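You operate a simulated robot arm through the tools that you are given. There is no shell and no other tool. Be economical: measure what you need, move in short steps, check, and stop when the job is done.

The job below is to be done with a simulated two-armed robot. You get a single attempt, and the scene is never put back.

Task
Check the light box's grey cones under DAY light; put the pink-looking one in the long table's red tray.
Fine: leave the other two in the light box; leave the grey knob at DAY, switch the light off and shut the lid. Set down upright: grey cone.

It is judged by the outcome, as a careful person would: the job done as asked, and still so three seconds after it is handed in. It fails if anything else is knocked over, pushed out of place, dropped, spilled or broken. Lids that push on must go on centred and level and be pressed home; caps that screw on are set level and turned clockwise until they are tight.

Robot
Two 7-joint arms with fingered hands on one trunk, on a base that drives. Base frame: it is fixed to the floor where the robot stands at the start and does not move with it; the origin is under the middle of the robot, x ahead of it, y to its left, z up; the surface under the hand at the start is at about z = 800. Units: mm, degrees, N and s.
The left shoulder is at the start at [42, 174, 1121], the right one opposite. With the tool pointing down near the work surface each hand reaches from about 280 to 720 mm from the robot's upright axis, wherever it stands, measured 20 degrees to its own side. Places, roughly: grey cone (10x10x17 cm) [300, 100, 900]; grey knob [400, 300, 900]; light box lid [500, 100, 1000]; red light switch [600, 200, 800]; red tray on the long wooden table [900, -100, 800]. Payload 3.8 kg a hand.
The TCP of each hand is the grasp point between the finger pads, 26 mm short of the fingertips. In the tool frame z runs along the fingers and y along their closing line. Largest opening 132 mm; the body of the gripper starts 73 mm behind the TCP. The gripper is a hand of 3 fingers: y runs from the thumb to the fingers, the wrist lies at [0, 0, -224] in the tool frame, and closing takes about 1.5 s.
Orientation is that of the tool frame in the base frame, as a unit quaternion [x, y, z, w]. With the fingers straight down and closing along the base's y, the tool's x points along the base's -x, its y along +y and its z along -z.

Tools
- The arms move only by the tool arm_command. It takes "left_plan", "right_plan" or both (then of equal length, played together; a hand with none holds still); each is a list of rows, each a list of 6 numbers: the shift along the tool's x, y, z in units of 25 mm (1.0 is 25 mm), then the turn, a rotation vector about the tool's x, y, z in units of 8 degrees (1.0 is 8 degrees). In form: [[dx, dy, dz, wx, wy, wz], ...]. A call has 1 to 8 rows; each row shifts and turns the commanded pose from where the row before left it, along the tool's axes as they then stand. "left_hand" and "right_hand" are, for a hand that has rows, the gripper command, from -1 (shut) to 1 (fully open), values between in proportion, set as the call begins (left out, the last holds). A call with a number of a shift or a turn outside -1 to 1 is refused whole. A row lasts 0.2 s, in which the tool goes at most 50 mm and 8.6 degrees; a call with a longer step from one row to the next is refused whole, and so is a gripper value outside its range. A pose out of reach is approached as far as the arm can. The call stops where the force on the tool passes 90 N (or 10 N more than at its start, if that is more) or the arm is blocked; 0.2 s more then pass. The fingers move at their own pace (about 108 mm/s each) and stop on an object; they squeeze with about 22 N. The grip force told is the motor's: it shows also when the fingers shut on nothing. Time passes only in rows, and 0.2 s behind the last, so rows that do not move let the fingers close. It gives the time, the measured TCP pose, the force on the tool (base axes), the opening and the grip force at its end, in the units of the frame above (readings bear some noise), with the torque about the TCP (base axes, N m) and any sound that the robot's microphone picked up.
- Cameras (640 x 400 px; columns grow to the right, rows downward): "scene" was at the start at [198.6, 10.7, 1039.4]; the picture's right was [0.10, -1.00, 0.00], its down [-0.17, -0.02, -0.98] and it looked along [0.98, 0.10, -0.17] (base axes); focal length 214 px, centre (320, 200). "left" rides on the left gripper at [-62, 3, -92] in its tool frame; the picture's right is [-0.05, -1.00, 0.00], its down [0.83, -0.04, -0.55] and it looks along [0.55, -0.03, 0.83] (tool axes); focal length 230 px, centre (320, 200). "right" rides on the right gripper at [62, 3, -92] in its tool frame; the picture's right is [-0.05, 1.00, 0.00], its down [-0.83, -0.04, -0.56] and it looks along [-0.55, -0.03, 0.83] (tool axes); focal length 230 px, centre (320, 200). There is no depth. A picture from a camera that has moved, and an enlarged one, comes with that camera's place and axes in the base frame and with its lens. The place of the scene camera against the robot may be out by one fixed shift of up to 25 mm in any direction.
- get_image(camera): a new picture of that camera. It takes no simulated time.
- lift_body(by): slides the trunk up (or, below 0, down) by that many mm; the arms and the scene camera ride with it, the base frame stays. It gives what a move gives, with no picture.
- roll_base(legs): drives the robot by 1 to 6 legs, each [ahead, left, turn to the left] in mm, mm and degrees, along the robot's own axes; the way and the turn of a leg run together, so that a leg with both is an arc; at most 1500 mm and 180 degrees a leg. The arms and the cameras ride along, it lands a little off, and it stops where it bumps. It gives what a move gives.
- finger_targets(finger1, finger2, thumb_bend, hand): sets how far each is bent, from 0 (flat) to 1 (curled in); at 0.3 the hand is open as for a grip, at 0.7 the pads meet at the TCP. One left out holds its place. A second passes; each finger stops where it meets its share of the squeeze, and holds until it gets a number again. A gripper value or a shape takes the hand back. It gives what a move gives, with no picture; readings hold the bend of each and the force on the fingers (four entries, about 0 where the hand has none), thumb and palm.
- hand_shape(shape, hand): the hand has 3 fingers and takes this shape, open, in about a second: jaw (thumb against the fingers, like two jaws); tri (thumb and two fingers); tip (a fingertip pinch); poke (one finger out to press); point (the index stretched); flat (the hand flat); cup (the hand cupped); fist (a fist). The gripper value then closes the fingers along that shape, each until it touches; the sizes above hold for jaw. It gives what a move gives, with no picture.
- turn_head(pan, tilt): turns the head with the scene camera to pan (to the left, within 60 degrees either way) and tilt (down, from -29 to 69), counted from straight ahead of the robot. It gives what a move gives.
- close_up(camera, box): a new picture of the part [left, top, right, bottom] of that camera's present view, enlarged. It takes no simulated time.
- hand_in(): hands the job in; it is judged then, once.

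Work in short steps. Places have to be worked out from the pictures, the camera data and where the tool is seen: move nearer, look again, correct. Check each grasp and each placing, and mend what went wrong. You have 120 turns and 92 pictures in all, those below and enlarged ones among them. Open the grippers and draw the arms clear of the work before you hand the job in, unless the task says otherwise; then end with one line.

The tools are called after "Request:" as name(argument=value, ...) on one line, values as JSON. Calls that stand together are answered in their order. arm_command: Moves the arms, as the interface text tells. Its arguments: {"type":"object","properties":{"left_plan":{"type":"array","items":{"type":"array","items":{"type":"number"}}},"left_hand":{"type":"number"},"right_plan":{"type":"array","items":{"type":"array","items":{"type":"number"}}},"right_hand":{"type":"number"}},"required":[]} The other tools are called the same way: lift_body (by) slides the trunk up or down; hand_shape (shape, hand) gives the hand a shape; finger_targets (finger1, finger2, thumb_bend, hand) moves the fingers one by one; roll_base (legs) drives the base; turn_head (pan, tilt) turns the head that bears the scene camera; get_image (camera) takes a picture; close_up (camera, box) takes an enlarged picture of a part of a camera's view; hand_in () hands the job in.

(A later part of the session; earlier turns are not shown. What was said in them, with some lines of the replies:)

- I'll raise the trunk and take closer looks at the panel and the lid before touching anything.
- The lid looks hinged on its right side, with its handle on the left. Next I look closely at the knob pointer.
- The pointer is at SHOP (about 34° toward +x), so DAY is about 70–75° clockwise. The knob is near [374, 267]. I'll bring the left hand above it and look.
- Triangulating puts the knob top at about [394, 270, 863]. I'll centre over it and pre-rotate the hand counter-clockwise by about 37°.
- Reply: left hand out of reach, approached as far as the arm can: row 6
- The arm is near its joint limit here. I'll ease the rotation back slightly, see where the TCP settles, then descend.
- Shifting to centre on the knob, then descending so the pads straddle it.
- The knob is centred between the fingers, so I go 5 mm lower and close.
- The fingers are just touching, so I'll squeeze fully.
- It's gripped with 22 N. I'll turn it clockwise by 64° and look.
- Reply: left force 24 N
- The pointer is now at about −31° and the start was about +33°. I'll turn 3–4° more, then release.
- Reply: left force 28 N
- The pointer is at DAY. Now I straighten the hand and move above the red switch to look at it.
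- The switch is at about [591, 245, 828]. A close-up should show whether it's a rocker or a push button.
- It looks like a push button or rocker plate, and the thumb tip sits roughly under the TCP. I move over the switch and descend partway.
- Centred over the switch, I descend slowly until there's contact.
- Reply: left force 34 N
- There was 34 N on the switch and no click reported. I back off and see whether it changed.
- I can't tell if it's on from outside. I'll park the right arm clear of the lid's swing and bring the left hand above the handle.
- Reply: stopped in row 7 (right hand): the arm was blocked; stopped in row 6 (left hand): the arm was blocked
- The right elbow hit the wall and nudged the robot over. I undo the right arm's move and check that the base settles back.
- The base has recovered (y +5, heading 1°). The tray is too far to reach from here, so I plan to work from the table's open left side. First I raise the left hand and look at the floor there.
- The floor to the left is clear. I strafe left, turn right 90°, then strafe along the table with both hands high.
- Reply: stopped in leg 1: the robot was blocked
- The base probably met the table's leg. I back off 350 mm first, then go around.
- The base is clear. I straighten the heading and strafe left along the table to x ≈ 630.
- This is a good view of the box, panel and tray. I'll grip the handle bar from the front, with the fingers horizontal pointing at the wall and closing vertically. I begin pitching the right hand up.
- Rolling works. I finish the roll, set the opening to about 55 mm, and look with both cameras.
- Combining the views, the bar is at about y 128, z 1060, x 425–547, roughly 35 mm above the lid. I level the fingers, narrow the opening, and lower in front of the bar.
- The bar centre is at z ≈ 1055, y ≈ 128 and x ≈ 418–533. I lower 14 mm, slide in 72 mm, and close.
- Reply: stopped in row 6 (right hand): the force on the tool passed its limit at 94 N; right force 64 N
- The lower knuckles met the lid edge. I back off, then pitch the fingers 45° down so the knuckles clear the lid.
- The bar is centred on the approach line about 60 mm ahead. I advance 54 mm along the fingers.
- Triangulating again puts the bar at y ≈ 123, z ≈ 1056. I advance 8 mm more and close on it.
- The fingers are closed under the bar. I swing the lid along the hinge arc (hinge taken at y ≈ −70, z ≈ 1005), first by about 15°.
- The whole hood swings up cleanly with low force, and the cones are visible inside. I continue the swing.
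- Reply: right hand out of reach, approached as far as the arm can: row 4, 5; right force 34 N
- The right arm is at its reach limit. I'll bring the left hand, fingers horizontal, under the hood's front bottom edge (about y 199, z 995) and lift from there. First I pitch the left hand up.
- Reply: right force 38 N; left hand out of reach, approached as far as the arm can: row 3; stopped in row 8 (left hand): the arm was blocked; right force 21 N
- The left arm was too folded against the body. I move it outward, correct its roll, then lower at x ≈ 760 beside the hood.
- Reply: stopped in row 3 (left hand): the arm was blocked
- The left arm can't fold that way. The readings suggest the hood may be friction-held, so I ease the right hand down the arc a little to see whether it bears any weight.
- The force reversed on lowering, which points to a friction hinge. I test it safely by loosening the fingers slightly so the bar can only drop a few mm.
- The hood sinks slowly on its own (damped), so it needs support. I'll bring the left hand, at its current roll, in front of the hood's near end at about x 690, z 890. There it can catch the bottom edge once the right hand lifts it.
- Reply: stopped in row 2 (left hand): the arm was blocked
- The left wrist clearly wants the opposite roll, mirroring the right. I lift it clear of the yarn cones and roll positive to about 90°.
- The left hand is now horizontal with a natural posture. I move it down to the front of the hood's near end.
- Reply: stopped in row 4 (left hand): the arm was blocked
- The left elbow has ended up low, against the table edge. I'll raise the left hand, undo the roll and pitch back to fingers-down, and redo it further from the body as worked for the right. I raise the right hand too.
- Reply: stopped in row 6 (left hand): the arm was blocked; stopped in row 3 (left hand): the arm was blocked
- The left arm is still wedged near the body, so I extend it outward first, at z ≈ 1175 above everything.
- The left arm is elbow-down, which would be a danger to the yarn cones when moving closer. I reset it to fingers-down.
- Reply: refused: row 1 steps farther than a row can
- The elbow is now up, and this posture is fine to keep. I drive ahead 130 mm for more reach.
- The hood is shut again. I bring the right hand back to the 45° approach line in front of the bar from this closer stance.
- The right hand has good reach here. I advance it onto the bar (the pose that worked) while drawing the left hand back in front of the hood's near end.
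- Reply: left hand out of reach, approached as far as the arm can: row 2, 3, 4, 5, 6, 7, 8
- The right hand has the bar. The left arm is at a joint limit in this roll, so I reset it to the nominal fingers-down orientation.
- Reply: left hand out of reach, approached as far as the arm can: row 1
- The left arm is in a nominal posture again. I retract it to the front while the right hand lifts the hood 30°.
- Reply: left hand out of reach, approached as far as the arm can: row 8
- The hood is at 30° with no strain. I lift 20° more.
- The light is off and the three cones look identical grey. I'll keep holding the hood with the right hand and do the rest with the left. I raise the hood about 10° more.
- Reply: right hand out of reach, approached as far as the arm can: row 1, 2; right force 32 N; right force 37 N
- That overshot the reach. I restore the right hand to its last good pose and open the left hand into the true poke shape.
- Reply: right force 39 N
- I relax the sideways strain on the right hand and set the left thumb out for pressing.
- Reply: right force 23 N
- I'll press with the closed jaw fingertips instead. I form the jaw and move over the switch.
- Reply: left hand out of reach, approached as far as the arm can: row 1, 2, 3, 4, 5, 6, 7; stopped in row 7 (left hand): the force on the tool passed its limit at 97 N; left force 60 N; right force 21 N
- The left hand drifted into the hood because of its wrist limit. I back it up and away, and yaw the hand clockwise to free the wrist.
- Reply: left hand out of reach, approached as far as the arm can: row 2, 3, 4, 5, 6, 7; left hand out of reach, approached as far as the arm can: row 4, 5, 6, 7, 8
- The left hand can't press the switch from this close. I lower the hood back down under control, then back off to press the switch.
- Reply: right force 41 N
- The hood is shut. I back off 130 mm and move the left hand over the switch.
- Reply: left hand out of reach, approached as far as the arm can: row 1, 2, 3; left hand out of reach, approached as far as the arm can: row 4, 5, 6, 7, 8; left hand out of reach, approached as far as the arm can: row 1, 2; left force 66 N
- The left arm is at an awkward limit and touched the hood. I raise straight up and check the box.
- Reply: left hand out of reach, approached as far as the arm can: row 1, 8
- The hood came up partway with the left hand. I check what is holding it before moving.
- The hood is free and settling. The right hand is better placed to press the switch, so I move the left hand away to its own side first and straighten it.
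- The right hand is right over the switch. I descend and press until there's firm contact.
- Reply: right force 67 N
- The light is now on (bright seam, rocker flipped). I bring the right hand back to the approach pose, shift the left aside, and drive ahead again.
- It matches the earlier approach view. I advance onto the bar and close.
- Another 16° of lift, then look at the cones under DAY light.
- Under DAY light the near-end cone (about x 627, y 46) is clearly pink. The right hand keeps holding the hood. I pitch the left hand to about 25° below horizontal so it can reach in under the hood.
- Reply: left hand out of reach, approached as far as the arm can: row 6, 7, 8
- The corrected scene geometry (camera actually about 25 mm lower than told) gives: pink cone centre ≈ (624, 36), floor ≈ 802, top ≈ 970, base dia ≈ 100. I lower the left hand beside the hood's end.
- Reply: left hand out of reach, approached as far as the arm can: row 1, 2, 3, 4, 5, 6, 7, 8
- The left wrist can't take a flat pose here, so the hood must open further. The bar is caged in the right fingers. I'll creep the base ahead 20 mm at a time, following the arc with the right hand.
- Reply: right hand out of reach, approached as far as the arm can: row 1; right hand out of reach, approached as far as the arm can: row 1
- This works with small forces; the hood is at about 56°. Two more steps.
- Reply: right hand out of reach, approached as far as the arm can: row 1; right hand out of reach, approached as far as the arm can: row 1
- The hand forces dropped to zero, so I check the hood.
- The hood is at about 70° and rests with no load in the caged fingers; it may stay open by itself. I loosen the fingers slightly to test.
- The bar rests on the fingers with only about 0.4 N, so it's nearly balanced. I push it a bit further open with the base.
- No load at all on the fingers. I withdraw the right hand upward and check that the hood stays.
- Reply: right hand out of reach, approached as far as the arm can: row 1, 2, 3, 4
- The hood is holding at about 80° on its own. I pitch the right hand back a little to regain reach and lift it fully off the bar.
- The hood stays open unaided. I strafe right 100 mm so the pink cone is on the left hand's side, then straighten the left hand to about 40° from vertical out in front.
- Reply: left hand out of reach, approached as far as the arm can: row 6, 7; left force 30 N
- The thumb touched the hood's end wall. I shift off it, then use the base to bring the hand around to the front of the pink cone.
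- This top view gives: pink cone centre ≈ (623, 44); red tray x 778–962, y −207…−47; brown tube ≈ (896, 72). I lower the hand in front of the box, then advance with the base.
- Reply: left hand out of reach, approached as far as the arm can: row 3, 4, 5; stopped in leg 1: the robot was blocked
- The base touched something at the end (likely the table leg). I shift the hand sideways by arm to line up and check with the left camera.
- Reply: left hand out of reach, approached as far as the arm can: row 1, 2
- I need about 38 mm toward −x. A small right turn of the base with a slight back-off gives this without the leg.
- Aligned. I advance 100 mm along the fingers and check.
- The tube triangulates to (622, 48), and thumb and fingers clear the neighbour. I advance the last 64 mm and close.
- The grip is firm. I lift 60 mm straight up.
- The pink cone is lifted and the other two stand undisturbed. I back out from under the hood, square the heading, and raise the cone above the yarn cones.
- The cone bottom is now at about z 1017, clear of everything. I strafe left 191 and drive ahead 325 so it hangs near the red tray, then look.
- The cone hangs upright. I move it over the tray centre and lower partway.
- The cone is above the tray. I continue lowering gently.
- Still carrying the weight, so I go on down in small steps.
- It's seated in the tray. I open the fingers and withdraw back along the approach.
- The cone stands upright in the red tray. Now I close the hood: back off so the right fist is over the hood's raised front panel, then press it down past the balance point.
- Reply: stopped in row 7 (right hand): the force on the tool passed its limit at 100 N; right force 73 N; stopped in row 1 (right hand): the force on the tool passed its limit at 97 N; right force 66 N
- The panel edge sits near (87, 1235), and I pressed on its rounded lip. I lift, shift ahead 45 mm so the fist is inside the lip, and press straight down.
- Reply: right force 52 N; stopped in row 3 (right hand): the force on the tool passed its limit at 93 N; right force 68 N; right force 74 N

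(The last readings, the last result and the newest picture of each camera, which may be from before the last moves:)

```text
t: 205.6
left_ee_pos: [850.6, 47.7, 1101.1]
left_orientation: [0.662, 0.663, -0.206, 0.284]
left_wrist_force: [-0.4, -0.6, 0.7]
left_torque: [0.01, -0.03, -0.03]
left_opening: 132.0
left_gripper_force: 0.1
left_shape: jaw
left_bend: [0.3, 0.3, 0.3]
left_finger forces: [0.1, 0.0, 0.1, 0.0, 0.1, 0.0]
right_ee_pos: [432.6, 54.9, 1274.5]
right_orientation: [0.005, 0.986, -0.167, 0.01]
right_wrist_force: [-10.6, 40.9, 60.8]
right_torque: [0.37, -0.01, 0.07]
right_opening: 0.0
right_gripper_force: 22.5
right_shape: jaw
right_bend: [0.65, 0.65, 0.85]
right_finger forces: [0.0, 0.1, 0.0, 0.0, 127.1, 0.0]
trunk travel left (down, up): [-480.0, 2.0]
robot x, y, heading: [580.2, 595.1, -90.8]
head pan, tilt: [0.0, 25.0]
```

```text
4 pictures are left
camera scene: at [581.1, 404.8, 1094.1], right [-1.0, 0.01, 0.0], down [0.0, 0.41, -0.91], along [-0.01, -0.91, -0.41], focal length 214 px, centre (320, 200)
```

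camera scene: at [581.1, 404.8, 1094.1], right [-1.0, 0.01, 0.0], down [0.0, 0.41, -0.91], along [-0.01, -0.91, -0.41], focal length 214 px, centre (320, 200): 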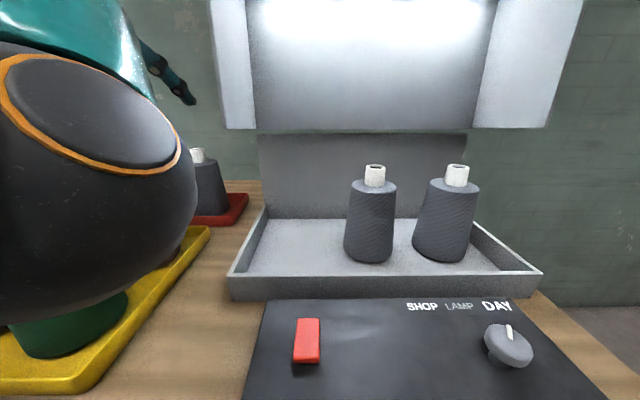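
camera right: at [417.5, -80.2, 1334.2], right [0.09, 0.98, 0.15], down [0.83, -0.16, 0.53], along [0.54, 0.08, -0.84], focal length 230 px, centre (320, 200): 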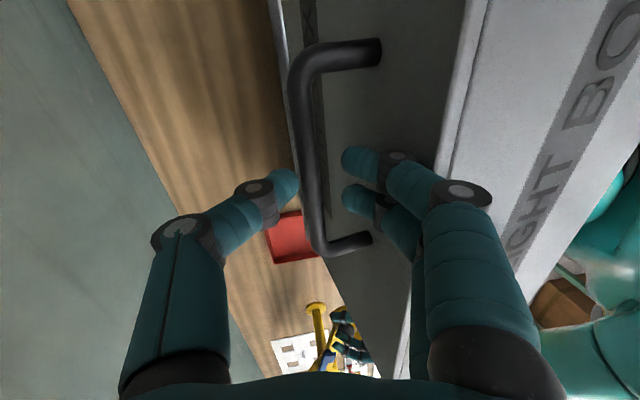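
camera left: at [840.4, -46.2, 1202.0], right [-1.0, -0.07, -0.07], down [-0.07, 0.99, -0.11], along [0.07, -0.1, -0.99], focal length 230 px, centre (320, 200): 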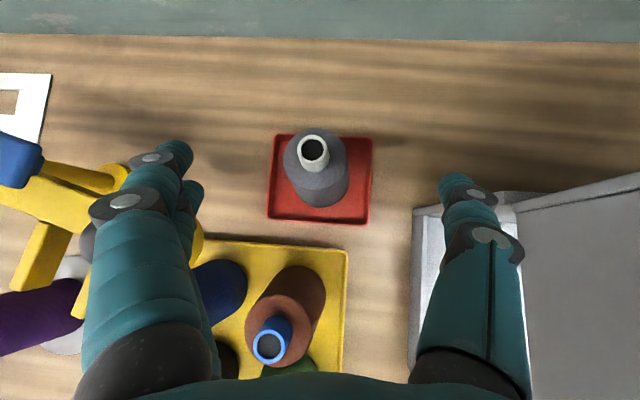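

The hood is swung right back (about 105°), and my fist was in front of its raised edge. I lift over the edge, move ahead 45 mm, and press straight down on the panel.

Request:
arm_command(right_plan=[[0, 0.1, -0.9, 0, 0, 0], [0, -0.3, -0.9, 0, 0, 0], [0, -0.3, -0.9, 0, 0, 0], [0, -0.2, -0.5, 0, 0, 0], [0, 0, 0, 0, 0, 0]])

Request:
roll_base(legs=[[50, 0, 0]])

Request:
arm_command(right_plan=[[0, 0.3, 0.75, 0, 0, 0], [0, 0.3, 0.75, 0, 0, 0], [0, 0.3, 0.75, 0, 0, 0], [0, 0.3, 0.75, 0, 0, 0], [0, 0.3, 0.75, 0, 0, 0], [0, 0.3, 0.75, 0, 0, 0], [0, 0.3, 0.75, 0, 0, 0], [0, 0.3, 0.75, 0, 0, 0]])

```text
t: 206.4
left_ee_pos: [852.7, 38.2, 1091.2]
left_orientation: [0.663, 0.665, -0.2, 0.28]
left_wrist_force: [0.2, -1.1, -0.3]
left_torque: [-0.03, -0.01, 0.02]
left_opening: 132.0
left_gripper_force: 0.1
left_shape: jaw
left_bend: [0.3, 0.3, 0.3]
left_finger forces: [0.1, 0.0, 0.0, 0.0, 0.0, 0.1]
right_ee_pos: [433.8, 47.6, 1290.0]
right_orientation: [0.002, 0.993, -0.121, -0.006]
right_wrist_force: [4.4, 18.8, -66.4]
right_torque: [-0.72, -0.09, -0.05]
right_opening: 0.0
right_gripper_force: 22.0
right_shape: jaw
right_bend: [0.49, 0.49, 0.77]
right_finger forces: [30.8, 30.5, 0.0, 0.0, 8.9, 0.1]
trunk travel left (down, up): [-480.0, 2.0]
robot x, y, heading: [580.0, 589.7, -90.5]
head pan, tilt: [0.0, 25.0]
stopped in row 4 (right hand): the force on the tool passed its limit at 92 N (the readings are from after the stop); the commanded pose is now the measured one
```

```text
t: 207.3
left_ee_pos: [850.9, 16.4, 1100.1]
left_orientation: [0.661, 0.663, -0.205, 0.284]
left_wrist_force: [-0.6, 0.4, 0.2]
left_torque: [-0.02, 0.03, 0.0]
left_opening: 131.9
left_gripper_force: 0.0
left_shape: jaw
left_bend: [0.3, 0.3, 0.3]
left_finger forces: [0.0, 0.0, 0.0, 0.1, 0.0, 0.0]
right_ee_pos: [434.2, 37.4, 1294.6]
right_orientation: [-0.005, 0.994, -0.107, -0.01]
right_wrist_force: [1.6, 26.1, -18.1]
right_torque: [-0.11, -0.19, -0.17]
right_opening: 0.0
right_gripper_force: 22.0
right_shape: jaw
right_bend: [0.43, 0.44, 0.76]
right_finger forces: [30.4, 30.2, 0.0, 0.1, 31.7, 0.0]
trunk travel left (down, up): [-480.0, 2.0]
robot x, y, heading: [581.0, 569.4, -90.6]
head pan, tilt: [0.0, 25.0]
stopped in leg 1: the force on the tool passed its limit at 94 N (the readings are from after the stop); the commanded pose is now the measured one
```

```text
t: 208.1
left_ee_pos: [852.1, 20.8, 1097.8]
left_orientation: [0.662, 0.663, -0.205, 0.284]
left_wrist_force: [0.6, -0.7, -1.1]
left_torque: [-0.01, 0.0, -0.02]
left_opening: 132.1
left_gripper_force: 0.0
left_shape: jaw
left_bend: [0.3, 0.3, 0.3]
left_finger forces: [0.1, 0.0, 0.0, 0.0, 0.0, 0.0]
right_ee_pos: [435.5, 58.1, 1261.6]
right_orientation: [-0.011, 0.992, -0.125, -0.001]
right_wrist_force: [-4.5, 38.6, 60.6]
right_torque: [1.81, 0.08, 0.06]
right_opening: 0.0
right_gripper_force: 21.8
right_shape: jaw
right_bend: [0.63, 0.63, 0.94]
right_finger forces: [34.1, 34.0, 0.0, 0.0, 97.3, 0.0]
trunk travel left (down, up): [-480.0, 2.0]
robot x, y, heading: [580.6, 573.2, -90.4]
head pan, tilt: [0.0, 25.0]
stopped in row 4 (right hand): the force on the tool passed its limit at 100 N (the readings are from after the stop); the commanded pose is now the measured one
```

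The fist is actually pinching the panel's edge between thumb and fingers, which is useful: I can pull the hood closed along its arc by backing the base and lowering the hand in steps.

Request:
roll_base(legs=[[-40, 0, 0]])

Request:
arm_command(right_plan=[[0, 0.12, 0.5, 0, 0, 0], [0, 0.12, 0.5, 0, 0, 0], [0, 0, 0, 0, 0, 0]])

Request:
roll_base(legs=[[-40, 0, 0]])

Request:
arm_command(right_plan=[[0, 0.12, 0.6, 0, 0, 0], [0, 0.12, 0.6, 0, 0, 0], [0, 0, 0, 0, 0, 0]])

Request:
get_image(camera="scene")

```text
t: 209.0
left_ee_pos: [852.6, 55.7, 1095.6]
left_orientation: [0.662, 0.665, -0.202, 0.282]
left_wrist_force: [0.9, 0.0, -0.3]
left_torque: [-0.04, 0.01, -0.01]
left_opening: 131.9
left_gripper_force: 0.0
left_shape: jaw
left_bend: [0.3, 0.3, 0.3]
left_finger forces: [0.1, 0.1, 0.1, 0.0, 0.0, 0.0]
right_ee_pos: [435.8, 87.7, 1246.6]
right_orientation: [-0.007, 0.993, -0.117, -0.006]
right_wrist_force: [-3.4, 8.6, 13.0]
right_torque: [0.28, 0.01, 0.02]
right_opening: 0.0
right_gripper_force: 22.2
right_shape: jaw
right_bend: [0.63, 0.63, 0.93]
right_finger forces: [0.6, 0.5, 0.0, 0.0, 70.2, 0.1]
trunk travel left (down, up): [-480.0, 2.0]
robot x, y, heading: [579.4, 611.1, -90.5]
head pan, tilt: [0.0, 25.0]
```

```text
t: 209.8
left_ee_pos: [850.6, 63.4, 1101.3]
left_orientation: [0.661, 0.663, -0.207, 0.285]
left_wrist_force: [0.7, 0.1, -0.9]
left_torque: [-0.02, -0.02, 0.01]
left_opening: 131.9
left_gripper_force: 0.1
left_shape: jaw
left_bend: [0.3, 0.3, 0.3]
left_finger forces: [0.0, 0.0, 0.0, 0.0, 0.1, 0.1]
right_ee_pos: [435.4, 98.2, 1234.8]
right_orientation: [-0.01, 0.992, -0.125, -0.004]
right_wrist_force: [-6.7, 42.9, 50.2]
right_torque: [1.11, 0.03, 0.16]
right_opening: 0.3
right_gripper_force: 22.0
right_shape: jaw
right_bend: [0.64, 0.64, 0.93]
right_finger forces: [0.0, 0.0, 0.1, 0.0, 105.2, 0.1]
trunk travel left (down, up): [-480.0, 2.0]
robot x, y, heading: [582.1, 607.8, -90.8]
head pan, tilt: [0.0, 25.0]
```

```text
t: 210.7
left_ee_pos: [853.3, 93.4, 1092.3]
left_orientation: [0.662, 0.665, -0.202, 0.281]
left_wrist_force: [0.4, 0.5, 0.4]
left_torque: [-0.02, -0.02, -0.01]
left_opening: 132.0
left_gripper_force: 0.1
left_shape: jaw
left_bend: [0.3, 0.3, 0.3]
left_finger forces: [0.0, 0.0, 0.0, 0.1, 0.0, 0.1]
right_ee_pos: [435.5, 124.6, 1217.1]
right_orientation: [-0.007, 0.993, -0.115, -0.005]
right_wrist_force: [-0.2, 1.1, -1.2]
right_torque: [-0.01, -0.02, 0.03]
right_opening: 0.0
right_gripper_force: 22.1
right_shape: jaw
right_bend: [0.64, 0.65, 0.91]
right_finger forces: [2.7, 2.1, 0.0, 0.1, 0.0, 0.0]
trunk travel left (down, up): [-480.0, 2.0]
robot x, y, heading: [581.0, 648.6, -90.6]
head pan, tilt: [0.0, 25.0]
```

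```text
t: 211.5
left_ee_pos: [852.7, 101.0, 1101.5]
left_orientation: [0.661, 0.663, -0.206, 0.284]
left_wrist_force: [0.2, -0.4, 0.0]
left_torque: [-0.01, -0.05, 0.03]
left_opening: 131.8
left_gripper_force: 0.1
left_shape: jaw
left_bend: [0.3, 0.3, 0.3]
left_finger forces: [0.0, 0.0, 0.0, 0.0, 0.0, 0.0]
right_ee_pos: [437.3, 133.5, 1197.7]
right_orientation: [-0.009, 0.993, -0.121, -0.005]
right_wrist_force: [-6.5, 44.8, 37.5]
right_torque: [0.65, 0.02, 0.11]
right_opening: 0.0
right_gripper_force: 21.5
right_shape: jaw
right_bend: [0.65, 0.65, 0.91]
right_finger forces: [0.0, 0.1, 0.0, 0.0, 104.7, 0.0]
trunk travel left (down, up): [-480.0, 2.0]
robot x, y, heading: [577.2, 647.1, -90.6]
head pan, tilt: [0.0, 25.0]
```

```text
3 pictures are left
camera scene: at [582.3, 458.4, 1094.3], right [-1.0, 0.01, 0.0], down [0.01, 0.42, -0.91], along [-0.01, -0.91, -0.42], focal length 214 px, centre (320, 200)
```

scene: 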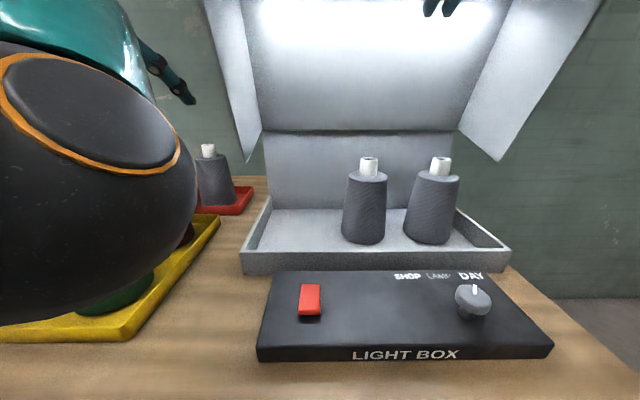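

It's working; the hood is at about 83°. I continue the same way to about 60°.

Request:
roll_base(legs=[[-30, 0, 0]])

Request:
arm_command(right_plan=[[0, 0.1, 0.7, 0, 0, 0], [0, 0.1, 0.7, 0, 0, 0], [0, 0, 0, 0, 0, 0]])

Request:
roll_base(legs=[[-25, 0, 0]])

Request:
arm_command(right_plan=[[0, 0.1, 0.7, 0, 0, 0], [0, 0.1, 0.7, 0, 0, 0], [0, 0.1, 0.7, 0, 0, 0], [0, 0, 0, 0, 0, 0]])

```text
t: 212.3
left_ee_pos: [853.2, 122.1, 1093.2]
left_orientation: [0.661, 0.666, -0.201, 0.281]
left_wrist_force: [0.7, -1.0, 1.1]
left_torque: [0.01, -0.01, 0.01]
left_opening: 131.9
left_gripper_force: 0.0
left_shape: jaw
left_bend: [0.3, 0.3, 0.3]
left_finger forces: [0.0, 0.1, 0.0, 0.0, 0.1, 0.0]
right_ee_pos: [436.7, 151.2, 1186.2]
right_orientation: [-0.007, 0.993, -0.115, -0.006]
right_wrist_force: [-0.4, 0.6, -3.5]
right_torque: [-0.06, 0.02, -0.01]
right_opening: 0.0
right_gripper_force: 22.0
right_shape: jaw
right_bend: [0.64, 0.65, 0.91]
right_finger forces: [2.0, 1.4, 0.0, 0.0, 0.0, 0.0]
trunk travel left (down, up): [-480.0, 2.0]
robot x, y, heading: [580.6, 675.6, -90.7]
head pan, tilt: [0.0, 25.0]
```

```text
t: 213.1
left_ee_pos: [852.7, 131.3, 1100.6]
left_orientation: [0.661, 0.663, -0.206, 0.285]
left_wrist_force: [0.0, 1.0, -0.3]
left_torque: [-0.01, -0.03, -0.03]
left_opening: 131.8
left_gripper_force: 0.1
left_shape: jaw
left_bend: [0.3, 0.3, 0.3]
left_finger forces: [0.1, 0.1, 0.0, 0.0, 0.0, 0.0]
right_ee_pos: [436.9, 158.6, 1160.6]
right_orientation: [-0.01, 0.993, -0.118, -0.005]
right_wrist_force: [-2.6, 48.6, 31.1]
right_torque: [0.06, 0.01, -0.01]
right_opening: 0.0
right_gripper_force: 22.3
right_shape: jaw
right_bend: [0.64, 0.65, 0.91]
right_finger forces: [0.5, 0.6, 0.0, 0.1, 42.2, 0.0]
trunk travel left (down, up): [-480.0, 2.0]
robot x, y, heading: [581.2, 679.7, -90.8]
head pan, tilt: [0.0, 25.0]
```

```text
t: 213.9
left_ee_pos: [855.1, 147.8, 1094.6]
left_orientation: [0.663, 0.665, -0.202, 0.28]
left_wrist_force: [0.0, 0.7, 0.4]
left_torque: [-0.03, -0.01, 0.01]
left_opening: 131.8
left_gripper_force: 0.0
left_shape: jaw
left_bend: [0.3, 0.3, 0.3]
left_finger forces: [0.1, 0.0, 0.1, 0.1, 0.0, 0.0]
right_ee_pos: [436.3, 172.6, 1150.2]
right_orientation: [-0.006, 0.993, -0.115, -0.007]
right_wrist_force: [2.0, 6.0, -1.2]
right_torque: [-0.08, -0.03, -0.04]
right_opening: 0.0
right_gripper_force: 22.0
right_shape: jaw
right_bend: [0.63, 0.63, 0.9]
right_finger forces: [4.7, 4.7, 0.0, 0.1, 9.4, 0.0]
trunk travel left (down, up): [-480.0, 2.0]
robot x, y, heading: [581.2, 702.3, -90.5]
head pan, tilt: [0.0, 25.0]
```

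```text
t: 214.9
left_ee_pos: [853.7, 159.8, 1103.4]
left_orientation: [0.66, 0.663, -0.207, 0.286]
left_wrist_force: [0.2, 0.1, 0.1]
left_torque: [0.05, 0.0, 0.01]
left_opening: 132.1
left_gripper_force: 0.0
left_shape: jaw
left_bend: [0.3, 0.3, 0.3]
left_finger forces: [0.0, 0.1, 0.0, 0.0, 0.0, 0.1]
right_ee_pos: [438.6, 183.6, 1110.6]
right_orientation: [-0.012, 0.993, -0.12, -0.005]
right_wrist_force: [-5.2, 78.2, 42.8]
right_torque: [-3.55, -0.21, -0.09]
right_opening: 0.0
right_gripper_force: 22.3
right_shape: jaw
right_bend: [0.59, 0.59, 0.78]
right_finger forces: [15.3, 15.4, 0.0, 0.0, 105.4, 0.1]
trunk travel left (down, up): [-480.0, 2.0]
robot x, y, heading: [580.3, 704.5, -90.6]
head pan, tilt: [0.0, 25.0]
```

The hood is at about 60° and wants to fall shut. I ease back, open the hand and back away so it can settle under its damper.

Request:
roll_base(legs=[[-30, 0, 0]])

Request:
arm_command(right_plan=[[0, 0, 0, 0, 0, 0], [0, 0, 0, 0, 0, 0], [0, 0, 0, 0, 0, 0]], right_hand=0.3)

Request:
roll_base(legs=[[-150, 0, 0]])

Request:
arm_command(right_plan=[[0, 0, 0, 0, 0, 0], [0, 0, 0, 0, 0, 0], [0, 0, 0, 0, 0, 0], [0, 0, 0, 0, 0, 0], [0, 0, 0, 0, 0, 0], [0, 0, 0, 0, 0, 0], [0, 0, 0, 0, 0, 0], [0, 0, 0, 0, 0, 0]], right_hand=-1)

Request:
get_image(camera="scene")

```text
t: 215.8
left_ee_pos: [855.7, 179.5, 1094.9]
left_orientation: [0.662, 0.665, -0.203, 0.281]
left_wrist_force: [-0.7, 0.4, -0.5]
left_torque: [0.01, 0.01, -0.01]
left_opening: 131.8
left_gripper_force: 0.1
left_shape: jaw
left_bend: [0.3, 0.3, 0.3]
left_finger forces: [0.0, 0.0, 0.0, 0.0, 0.0, 0.0]
right_ee_pos: [436.6, 198.6, 1097.4]
right_orientation: [-0.006, 0.993, -0.114, -0.007]
right_wrist_force: [3.6, 20.5, 4.3]
right_torque: [-0.86, 0.04, 0.09]
right_opening: 0.0
right_gripper_force: 22.1
right_shape: jaw
right_bend: [0.6, 0.6, 0.84]
right_finger forces: [8.2, 8.1, 0.0, 0.0, 25.4, 0.1]
trunk travel left (down, up): [-480.0, 2.0]
robot x, y, heading: [582.2, 732.0, -90.5]
head pan, tilt: [0.0, 25.0]
```

```text
t: 216.6
left_ee_pos: [854.7, 177.9, 1093.3]
left_orientation: [0.662, 0.665, -0.201, 0.281]
left_wrist_force: [0.1, 0.2, -0.3]
left_torque: [0.01, 0.04, 0.01]
left_opening: 131.8
left_gripper_force: 0.1
left_shape: jaw
left_bend: [0.3, 0.3, 0.3]
left_finger forces: [0.1, 0.0, 0.1, 0.0, 0.0, 0.1]
right_ee_pos: [436.5, 195.4, 1097.5]
right_orientation: [-0.007, 0.993, -0.114, -0.006]
right_wrist_force: [-0.8, -0.6, 0.3]
right_torque: [0.01, -0.02, 0.0]
right_opening: 85.7
right_gripper_force: 0.0
right_shape: jaw
right_bend: [0.7, 0.7, 0.68]
right_finger forces: [0.1, 0.0, 0.0, 0.1, 0.0, 0.0]
trunk travel left (down, up): [-480.0, 2.0]
robot x, y, heading: [581.2, 732.8, -90.7]
head pan, tilt: [0.0, 25.0]
```

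```text
t: 217.9
left_ee_pos: [857.0, 327.9, 1095.0]
left_orientation: [0.662, 0.665, -0.202, 0.281]
left_wrist_force: [-1.1, -0.1, -1.2]
left_torque: [0.01, 0.0, 0.01]
left_opening: 131.7
left_gripper_force: 0.0
left_shape: jaw
left_bend: [0.3, 0.3, 0.3]
left_finger forces: [0.0, 0.0, 0.0, 0.0, 0.0, 0.1]
right_ee_pos: [437.6, 345.8, 1095.9]
right_orientation: [-0.007, 0.994, -0.113, -0.006]
right_wrist_force: [0.2, 0.6, -0.5]
right_torque: [0.03, 0.02, 0.02]
right_opening: 85.8
right_gripper_force: 0.1
right_shape: jaw
right_bend: [0.7, 0.7, 0.68]
right_finger forces: [0.0, 0.0, 0.0, 0.0, 0.1, 0.0]
trunk travel left (down, up): [-480.0, 2.0]
robot x, y, heading: [582.7, 881.5, -90.7]
head pan, tilt: [0.0, 25.0]
```

```text
t: 219.8
left_ee_pos: [854.2, 327.2, 1094.6]
left_orientation: [0.662, 0.665, -0.202, 0.282]
left_wrist_force: [-0.3, -0.4, -0.4]
left_torque: [0.0, 0.03, 0.01]
left_opening: 132.0
left_gripper_force: 0.0
left_shape: jaw
left_bend: [0.3, 0.3, 0.3]
left_finger forces: [0.0, 0.0, 0.0, 0.1, 0.0, 0.0]
right_ee_pos: [436.9, 346.2, 1096.1]
right_orientation: [-0.006, 0.994, -0.113, -0.006]
right_wrist_force: [0.6, -0.2, 0.8]
right_torque: [0.03, 0.01, 0.0]
right_opening: 0.0
right_gripper_force: 22.1
right_shape: jaw
right_bend: [0.64, 0.64, 0.66]
right_finger forces: [0.0, 0.0, 0.0, 0.0, 0.0, 0.0]
trunk travel left (down, up): [-480.0, 2.0]
robot x, y, heading: [581.4, 884.5, -90.4]
head pan, tilt: [0.0, 25.0]
```

```text
2 pictures are left
camera scene: at [585.4, 684.6, 1091.9], right [-1.0, 0.01, 0.0], down [0.0, 0.42, -0.91], along [-0.01, -0.91, -0.42], focal length 214 px, centre (320, 200)
```

scene: 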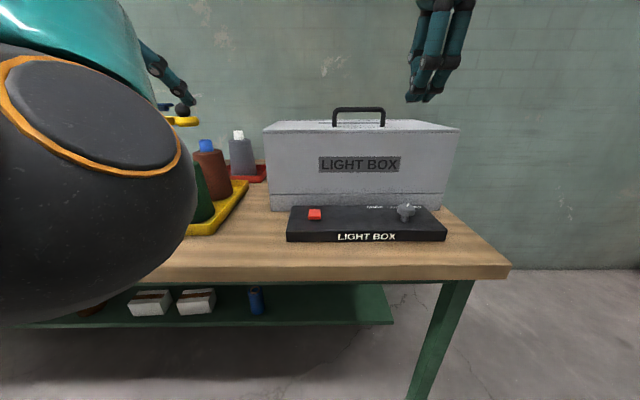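

The hood is shut, with the pink-looking cone in the tray behind. Now to switch the light off: I use the base to bring the right fist over the switch.

Request:
roll_base(legs=[[0, 152, 0], [103, 0, 0]])

Request:
arm_command(right_plan=[[0, 0, 0.3, -0.8, 0, 0], [0, 0, 0.5, -0.8, 0, 0], [0, 0, 0.9, 0, 0, 0], [0, 0, 0.9, 0, 0, 0], [0, 0, 0.9, 0, 0, 0], [0, 0, 0.9, 0, 0, 0], [0, 0, 0, 0, 0, 0]])

```text
t: 222.5
left_ee_pos: [1008.4, 223.0, 1095.2]
left_orientation: [0.662, 0.665, -0.202, 0.281]
left_wrist_force: [-0.5, -0.2, 0.6]
left_torque: [-0.03, 0.02, -0.02]
left_opening: 131.9
left_gripper_force: 0.1
left_shape: jaw
left_bend: [0.3, 0.3, 0.3]
left_finger forces: [0.0, 0.1, 0.0, 0.0, 0.0, 0.1]
right_ee_pos: [590.1, 242.5, 1097.8]
right_orientation: [-0.007, 0.993, -0.114, -0.005]
right_wrist_force: [-1.0, 0.0, -1.1]
right_torque: [0.06, 0.0, -0.03]
right_opening: 0.0
right_gripper_force: 22.0
right_shape: jaw
right_bend: [0.64, 0.64, 0.66]
right_finger forces: [0.1, 0.1, 0.1, 0.0, 0.0, 0.0]
trunk travel left (down, up): [-480.0, 2.0]
robot x, y, heading: [739.3, 779.1, -90.2]
head pan, tilt: [0.0, 25.0]
```

```text
t: 224.1
left_ee_pos: [1008.6, 222.0, 1095.1]
left_orientation: [0.662, 0.665, -0.202, 0.281]
left_wrist_force: [-0.3, -0.6, 0.1]
left_torque: [0.01, 0.04, -0.01]
left_opening: 132.0
left_gripper_force: 0.0
left_shape: jaw
left_bend: [0.3, 0.3, 0.3]
left_finger forces: [0.0, 0.0, 0.0, 0.0, 0.0, 0.1]
right_ee_pos: [590.6, 238.6, 986.6]
right_orientation: [-0.007, 1.0, -0.002, -0.007]
right_wrist_force: [0.1, 0.3, 0.3]
right_torque: [0.09, -0.01, -0.04]
right_opening: 0.3
right_gripper_force: 22.0
right_shape: jaw
right_bend: [0.64, 0.64, 0.66]
right_finger forces: [0.0, 0.0, 0.0, 0.0, 0.0, 0.0]
trunk travel left (down, up): [-480.0, 2.0]
robot x, y, heading: [735.2, 781.0, -90.1]
head pan, tilt: [0.0, 25.0]
```

From the switch's on and off appearances it's a rocker: ON has the far end down. So I press the near end, at y ≈ 263.

Request:
arm_command(right_plan=[[0, 0.5, 0.8, 0, 0, 0], [0, 0.48, 0.9, 0, 0, 0], [0, 0, 0.9, 0, 0, 0], [0, 0, 0.9, 0, 0, 0], [0, 0, 0.9, 0, 0, 0], [0, 0, 0.4, 0, 0, 0], [0, 0, 0.3, 0, 0, 0], [0, 0, 0, 0, 0, 0]])

Request:
arm_command(right_plan=[[0, 0, 0.15, 0, 0, 0], [0, 0, 0.15, 0, 0, 0], [0, 0, 0, 0, 0, 0]])

```text
t: 225.9
left_ee_pos: [1009.3, 225.5, 1098.1]
left_orientation: [0.661, 0.665, -0.203, 0.282]
left_wrist_force: [-0.4, -0.6, 0.2]
left_torque: [0.03, -0.02, 0.03]
left_opening: 132.1
left_gripper_force: 0.1
left_shape: jaw
left_bend: [0.3, 0.3, 0.3]
left_finger forces: [0.0, 0.0, 0.0, 0.0, 0.1, 0.0]
right_ee_pos: [585.7, 261.1, 864.8]
right_orientation: [-0.006, 1.0, -0.006, -0.007]
right_wrist_force: [-4.9, 2.4, 26.0]
right_torque: [0.0, 0.05, 0.01]
right_opening: 0.0
right_gripper_force: 21.8
right_shape: jaw
right_bend: [0.64, 0.65, 0.67]
right_finger forces: [0.1, 0.0, 0.0, 0.0, 0.0, 0.0]
trunk travel left (down, up): [-480.0, 2.0]
robot x, y, heading: [738.4, 781.1, -90.7]
head pan, tilt: [0.0, 25.0]
```

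```text
t: 226.7
left_ee_pos: [1010.1, 228.7, 1098.9]
left_orientation: [0.661, 0.664, -0.205, 0.283]
left_wrist_force: [-0.2, -0.3, -0.3]
left_torque: [0.0, 0.0, 0.01]
left_opening: 132.2
left_gripper_force: 0.1
left_shape: jaw
left_bend: [0.3, 0.3, 0.3]
left_finger forces: [0.0, 0.1, 0.0, 0.1, 0.0, 0.0]
right_ee_pos: [586.6, 263.6, 861.2]
right_orientation: [-0.005, 1.0, -0.009, -0.006]
right_wrist_force: [-12.5, 16.2, 56.5]
right_torque: [0.26, 0.14, 0.01]
right_opening: 0.0
right_gripper_force: 21.4
right_shape: jaw
right_bend: [0.71, 0.71, 0.72]
right_finger forces: [34.0, 35.2, 0.0, 0.0, 0.1, 0.0]
trunk travel left (down, up): [-480.0, 2.0]
robot x, y, heading: [733.4, 782.8, -90.4]
head pan, tilt: [0.0, 25.0]
```

I lift the right hand clear and look at the switch and the box seam.

Request:
arm_command(right_plan=[[0, 0, -1, 0, 0, 0], [0, 0, -1, 0, 0, 0], [0, 0, -1, 0, 0, 0], [0, 0, -1, 0, 0, 0], [0, 0, -1, 0, 0, 0], [0, 0.5, -1, 0, 0, 0], [0, 0.5, -1, 0, 0, 0], [0, 0.5, -1, 0, 0, 0]])

Request:
roll_base(legs=[[-110, 0, 0]])

Request:
turn_head(pan=-12, tilt=28)

Request:
close_up(camera="scene", box=[160, 80, 480, 280])

```text
t: 228.5
left_ee_pos: [1009.7, 223.6, 1095.7]
left_orientation: [0.662, 0.665, -0.201, 0.282]
left_wrist_force: [-0.7, -0.4, -0.2]
left_torque: [-0.01, -0.01, 0.05]
left_opening: 131.9
left_gripper_force: 0.0
left_shape: jaw
left_bend: [0.3, 0.3, 0.3]
left_finger forces: [0.0, 0.0, 0.0, 0.0, 0.0, 0.0]
right_ee_pos: [586.7, 301.4, 1052.7]
right_orientation: [-0.006, 1.0, -0.004, -0.007]
right_wrist_force: [-0.4, 0.2, -0.5]
right_torque: [0.0, -0.03, 0.03]
right_opening: 0.1
right_gripper_force: 21.4
right_shape: jaw
right_bend: [0.66, 0.66, 0.67]
right_finger forces: [0.0, 0.1, 0.0, 0.1, 0.0, 0.1]
trunk travel left (down, up): [-480.0, 2.0]
robot x, y, heading: [737.5, 781.9, -90.6]
head pan, tilt: [0.0, 25.0]
```

```text
t: 229.7
left_ee_pos: [1010.0, 330.8, 1094.5]
left_orientation: [0.661, 0.666, -0.201, 0.281]
left_wrist_force: [0.1, -0.5, 0.2]
left_torque: [0.01, -0.02, 0.0]
left_opening: 132.1
left_gripper_force: 0.1
left_shape: jaw
left_bend: [0.3, 0.3, 0.3]
left_finger forces: [0.1, 0.0, 0.0, 0.1, 0.1, 0.0]
right_ee_pos: [587.6, 408.7, 1051.7]
right_orientation: [-0.007, 1.0, -0.002, -0.007]
right_wrist_force: [-1.0, 0.2, 0.2]
right_torque: [-0.01, 0.01, 0.01]
right_opening: 0.0
right_gripper_force: 22.2
right_shape: jaw
right_bend: [0.66, 0.66, 0.67]
right_finger forces: [0.0, 0.0, 0.0, 0.0, 0.1, 0.0]
trunk travel left (down, up): [-480.0, 2.0]
robot x, y, heading: [737.2, 883.3, -90.3]
head pan, tilt: [0.0, 25.0]
```

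```text
t: 230.4
left_ee_pos: [1011.3, 330.9, 1093.8]
left_orientation: [0.661, 0.666, -0.202, 0.281]
left_wrist_force: [0.2, 0.0, 0.0]
left_torque: [0.0, 0.01, -0.01]
left_opening: 131.7
left_gripper_force: 0.0
left_shape: jaw
left_bend: [0.3, 0.3, 0.3]
left_finger forces: [0.0, 0.0, 0.0, 0.1, 0.1, 0.0]
right_ee_pos: [587.7, 409.5, 1051.5]
right_orientation: [-0.007, 1.0, -0.002, -0.007]
right_wrist_force: [-0.4, 0.6, 0.2]
right_torque: [-0.03, 0.03, 0.03]
right_opening: 0.1
right_gripper_force: 21.8
right_shape: jaw
right_bend: [0.66, 0.66, 0.67]
right_finger forces: [0.0, 0.1, 0.0, 0.1, 0.0, 0.0]
trunk travel left (down, up): [-480.0, 2.0]
robot x, y, heading: [739.7, 885.2, -90.6]
head pan, tilt: [-12.0, 28.0]
```

```text
2.00 times, centred on (320, 180) of scene
camera zoom: at [720.2, 690.9, 1087.1], right [-0.98, 0.21, 0.0], down [0.1, 0.46, -0.88], along [-0.19, -0.86, -0.47], focal length 429 px, centre (320, 240)
```

zoom: 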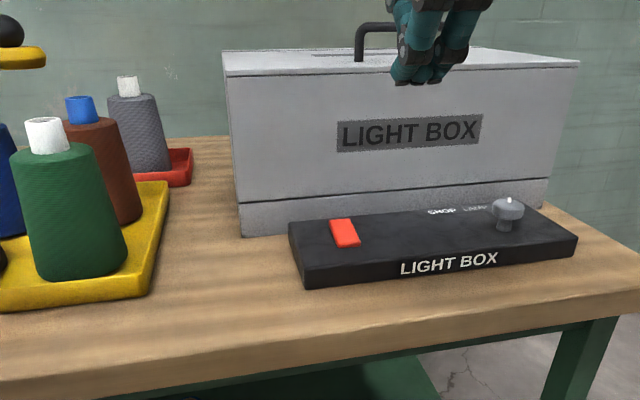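

The rocker is back to its OFF look and the seam is dark. The lid is shut, and the cone stands in the red tray. I open the right gripper, move the base well clear, and hand in.

Request:
arm_command(right_plan=[[0, 0, -0.8, 0, 0, 0], [0, 0, -0.8, 0, 0, 0], [0, 0, 0, 0, 0, 0], [0, 0, 0, 0, 0, 0], [0, 0, 0, 0, 0, 0]], right_hand=1)

Request:
roll_base(legs=[[-200, 0, 0]])

Request:
hand_in()

```text
t: 231.6
left_ee_pos: [1009.9, 331.4, 1094.7]
left_orientation: [0.661, 0.665, -0.201, 0.282]
left_wrist_force: [0.4, 0.3, 0.4]
left_torque: [0.01, 0.03, 0.03]
left_opening: 131.8
left_gripper_force: 0.1
left_shape: jaw
left_bend: [0.3, 0.3, 0.3]
left_finger forces: [0.1, 0.1, 0.0, 0.0, 0.0, 0.0]
right_ee_pos: [587.6, 408.0, 1091.5]
right_orientation: [-0.007, 1.0, -0.001, -0.007]
right_wrist_force: [0.3, 0.7, -0.2]
right_torque: [0.01, 0.01, 0.0]
right_opening: 131.9
right_gripper_force: 0.1
right_shape: jaw
right_bend: [0.3, 0.3, 0.3]
right_finger forces: [0.0, 0.0, 0.1, 0.1, 0.0, 0.1]
trunk travel left (down, up): [-480.0, 2.0]
robot x, y, heading: [740.5, 884.7, -90.5]
head pan, tilt: [-12.0, 28.0]
```

```text
t: 233.2
left_ee_pos: [1008.3, 529.2, 1094.1]
left_orientation: [0.663, 0.664, -0.202, 0.28]
left_wrist_force: [0.1, -0.7, -0.5]
left_torque: [0.01, 0.0, -0.02]
left_opening: 131.9
left_gripper_force: 0.2
left_shape: jaw
left_bend: [0.3, 0.3, 0.3]
left_finger forces: [0.0, 0.1, 0.0, 0.1, 0.1, 0.1]
right_ee_pos: [587.4, 608.1, 1090.7]
right_orientation: [-0.004, 1.0, -0.002, -0.007]
right_wrist_force: [0.4, 0.0, -0.2]
right_torque: [0.0, 0.01, 0.0]
right_opening: 131.9
right_gripper_force: 0.0
right_shape: jaw
right_bend: [0.3, 0.3, 0.3]
right_finger forces: [0.1, 0.0, 0.1, 0.0, 0.0, 0.1]
trunk travel left (down, up): [-480.0, 2.0]
robot x, y, heading: [741.9, 1087.7, -90.9]
head pan, tilt: [-12.0, 28.0]
```

```text
The job is handed in.
```

The cone that looks pink under DAY light is standing upright in the red tray; the other two cones are still in the light box, the knob is at DAY, the light is off (switch back to its off look, seam dark) and the lid is shut.
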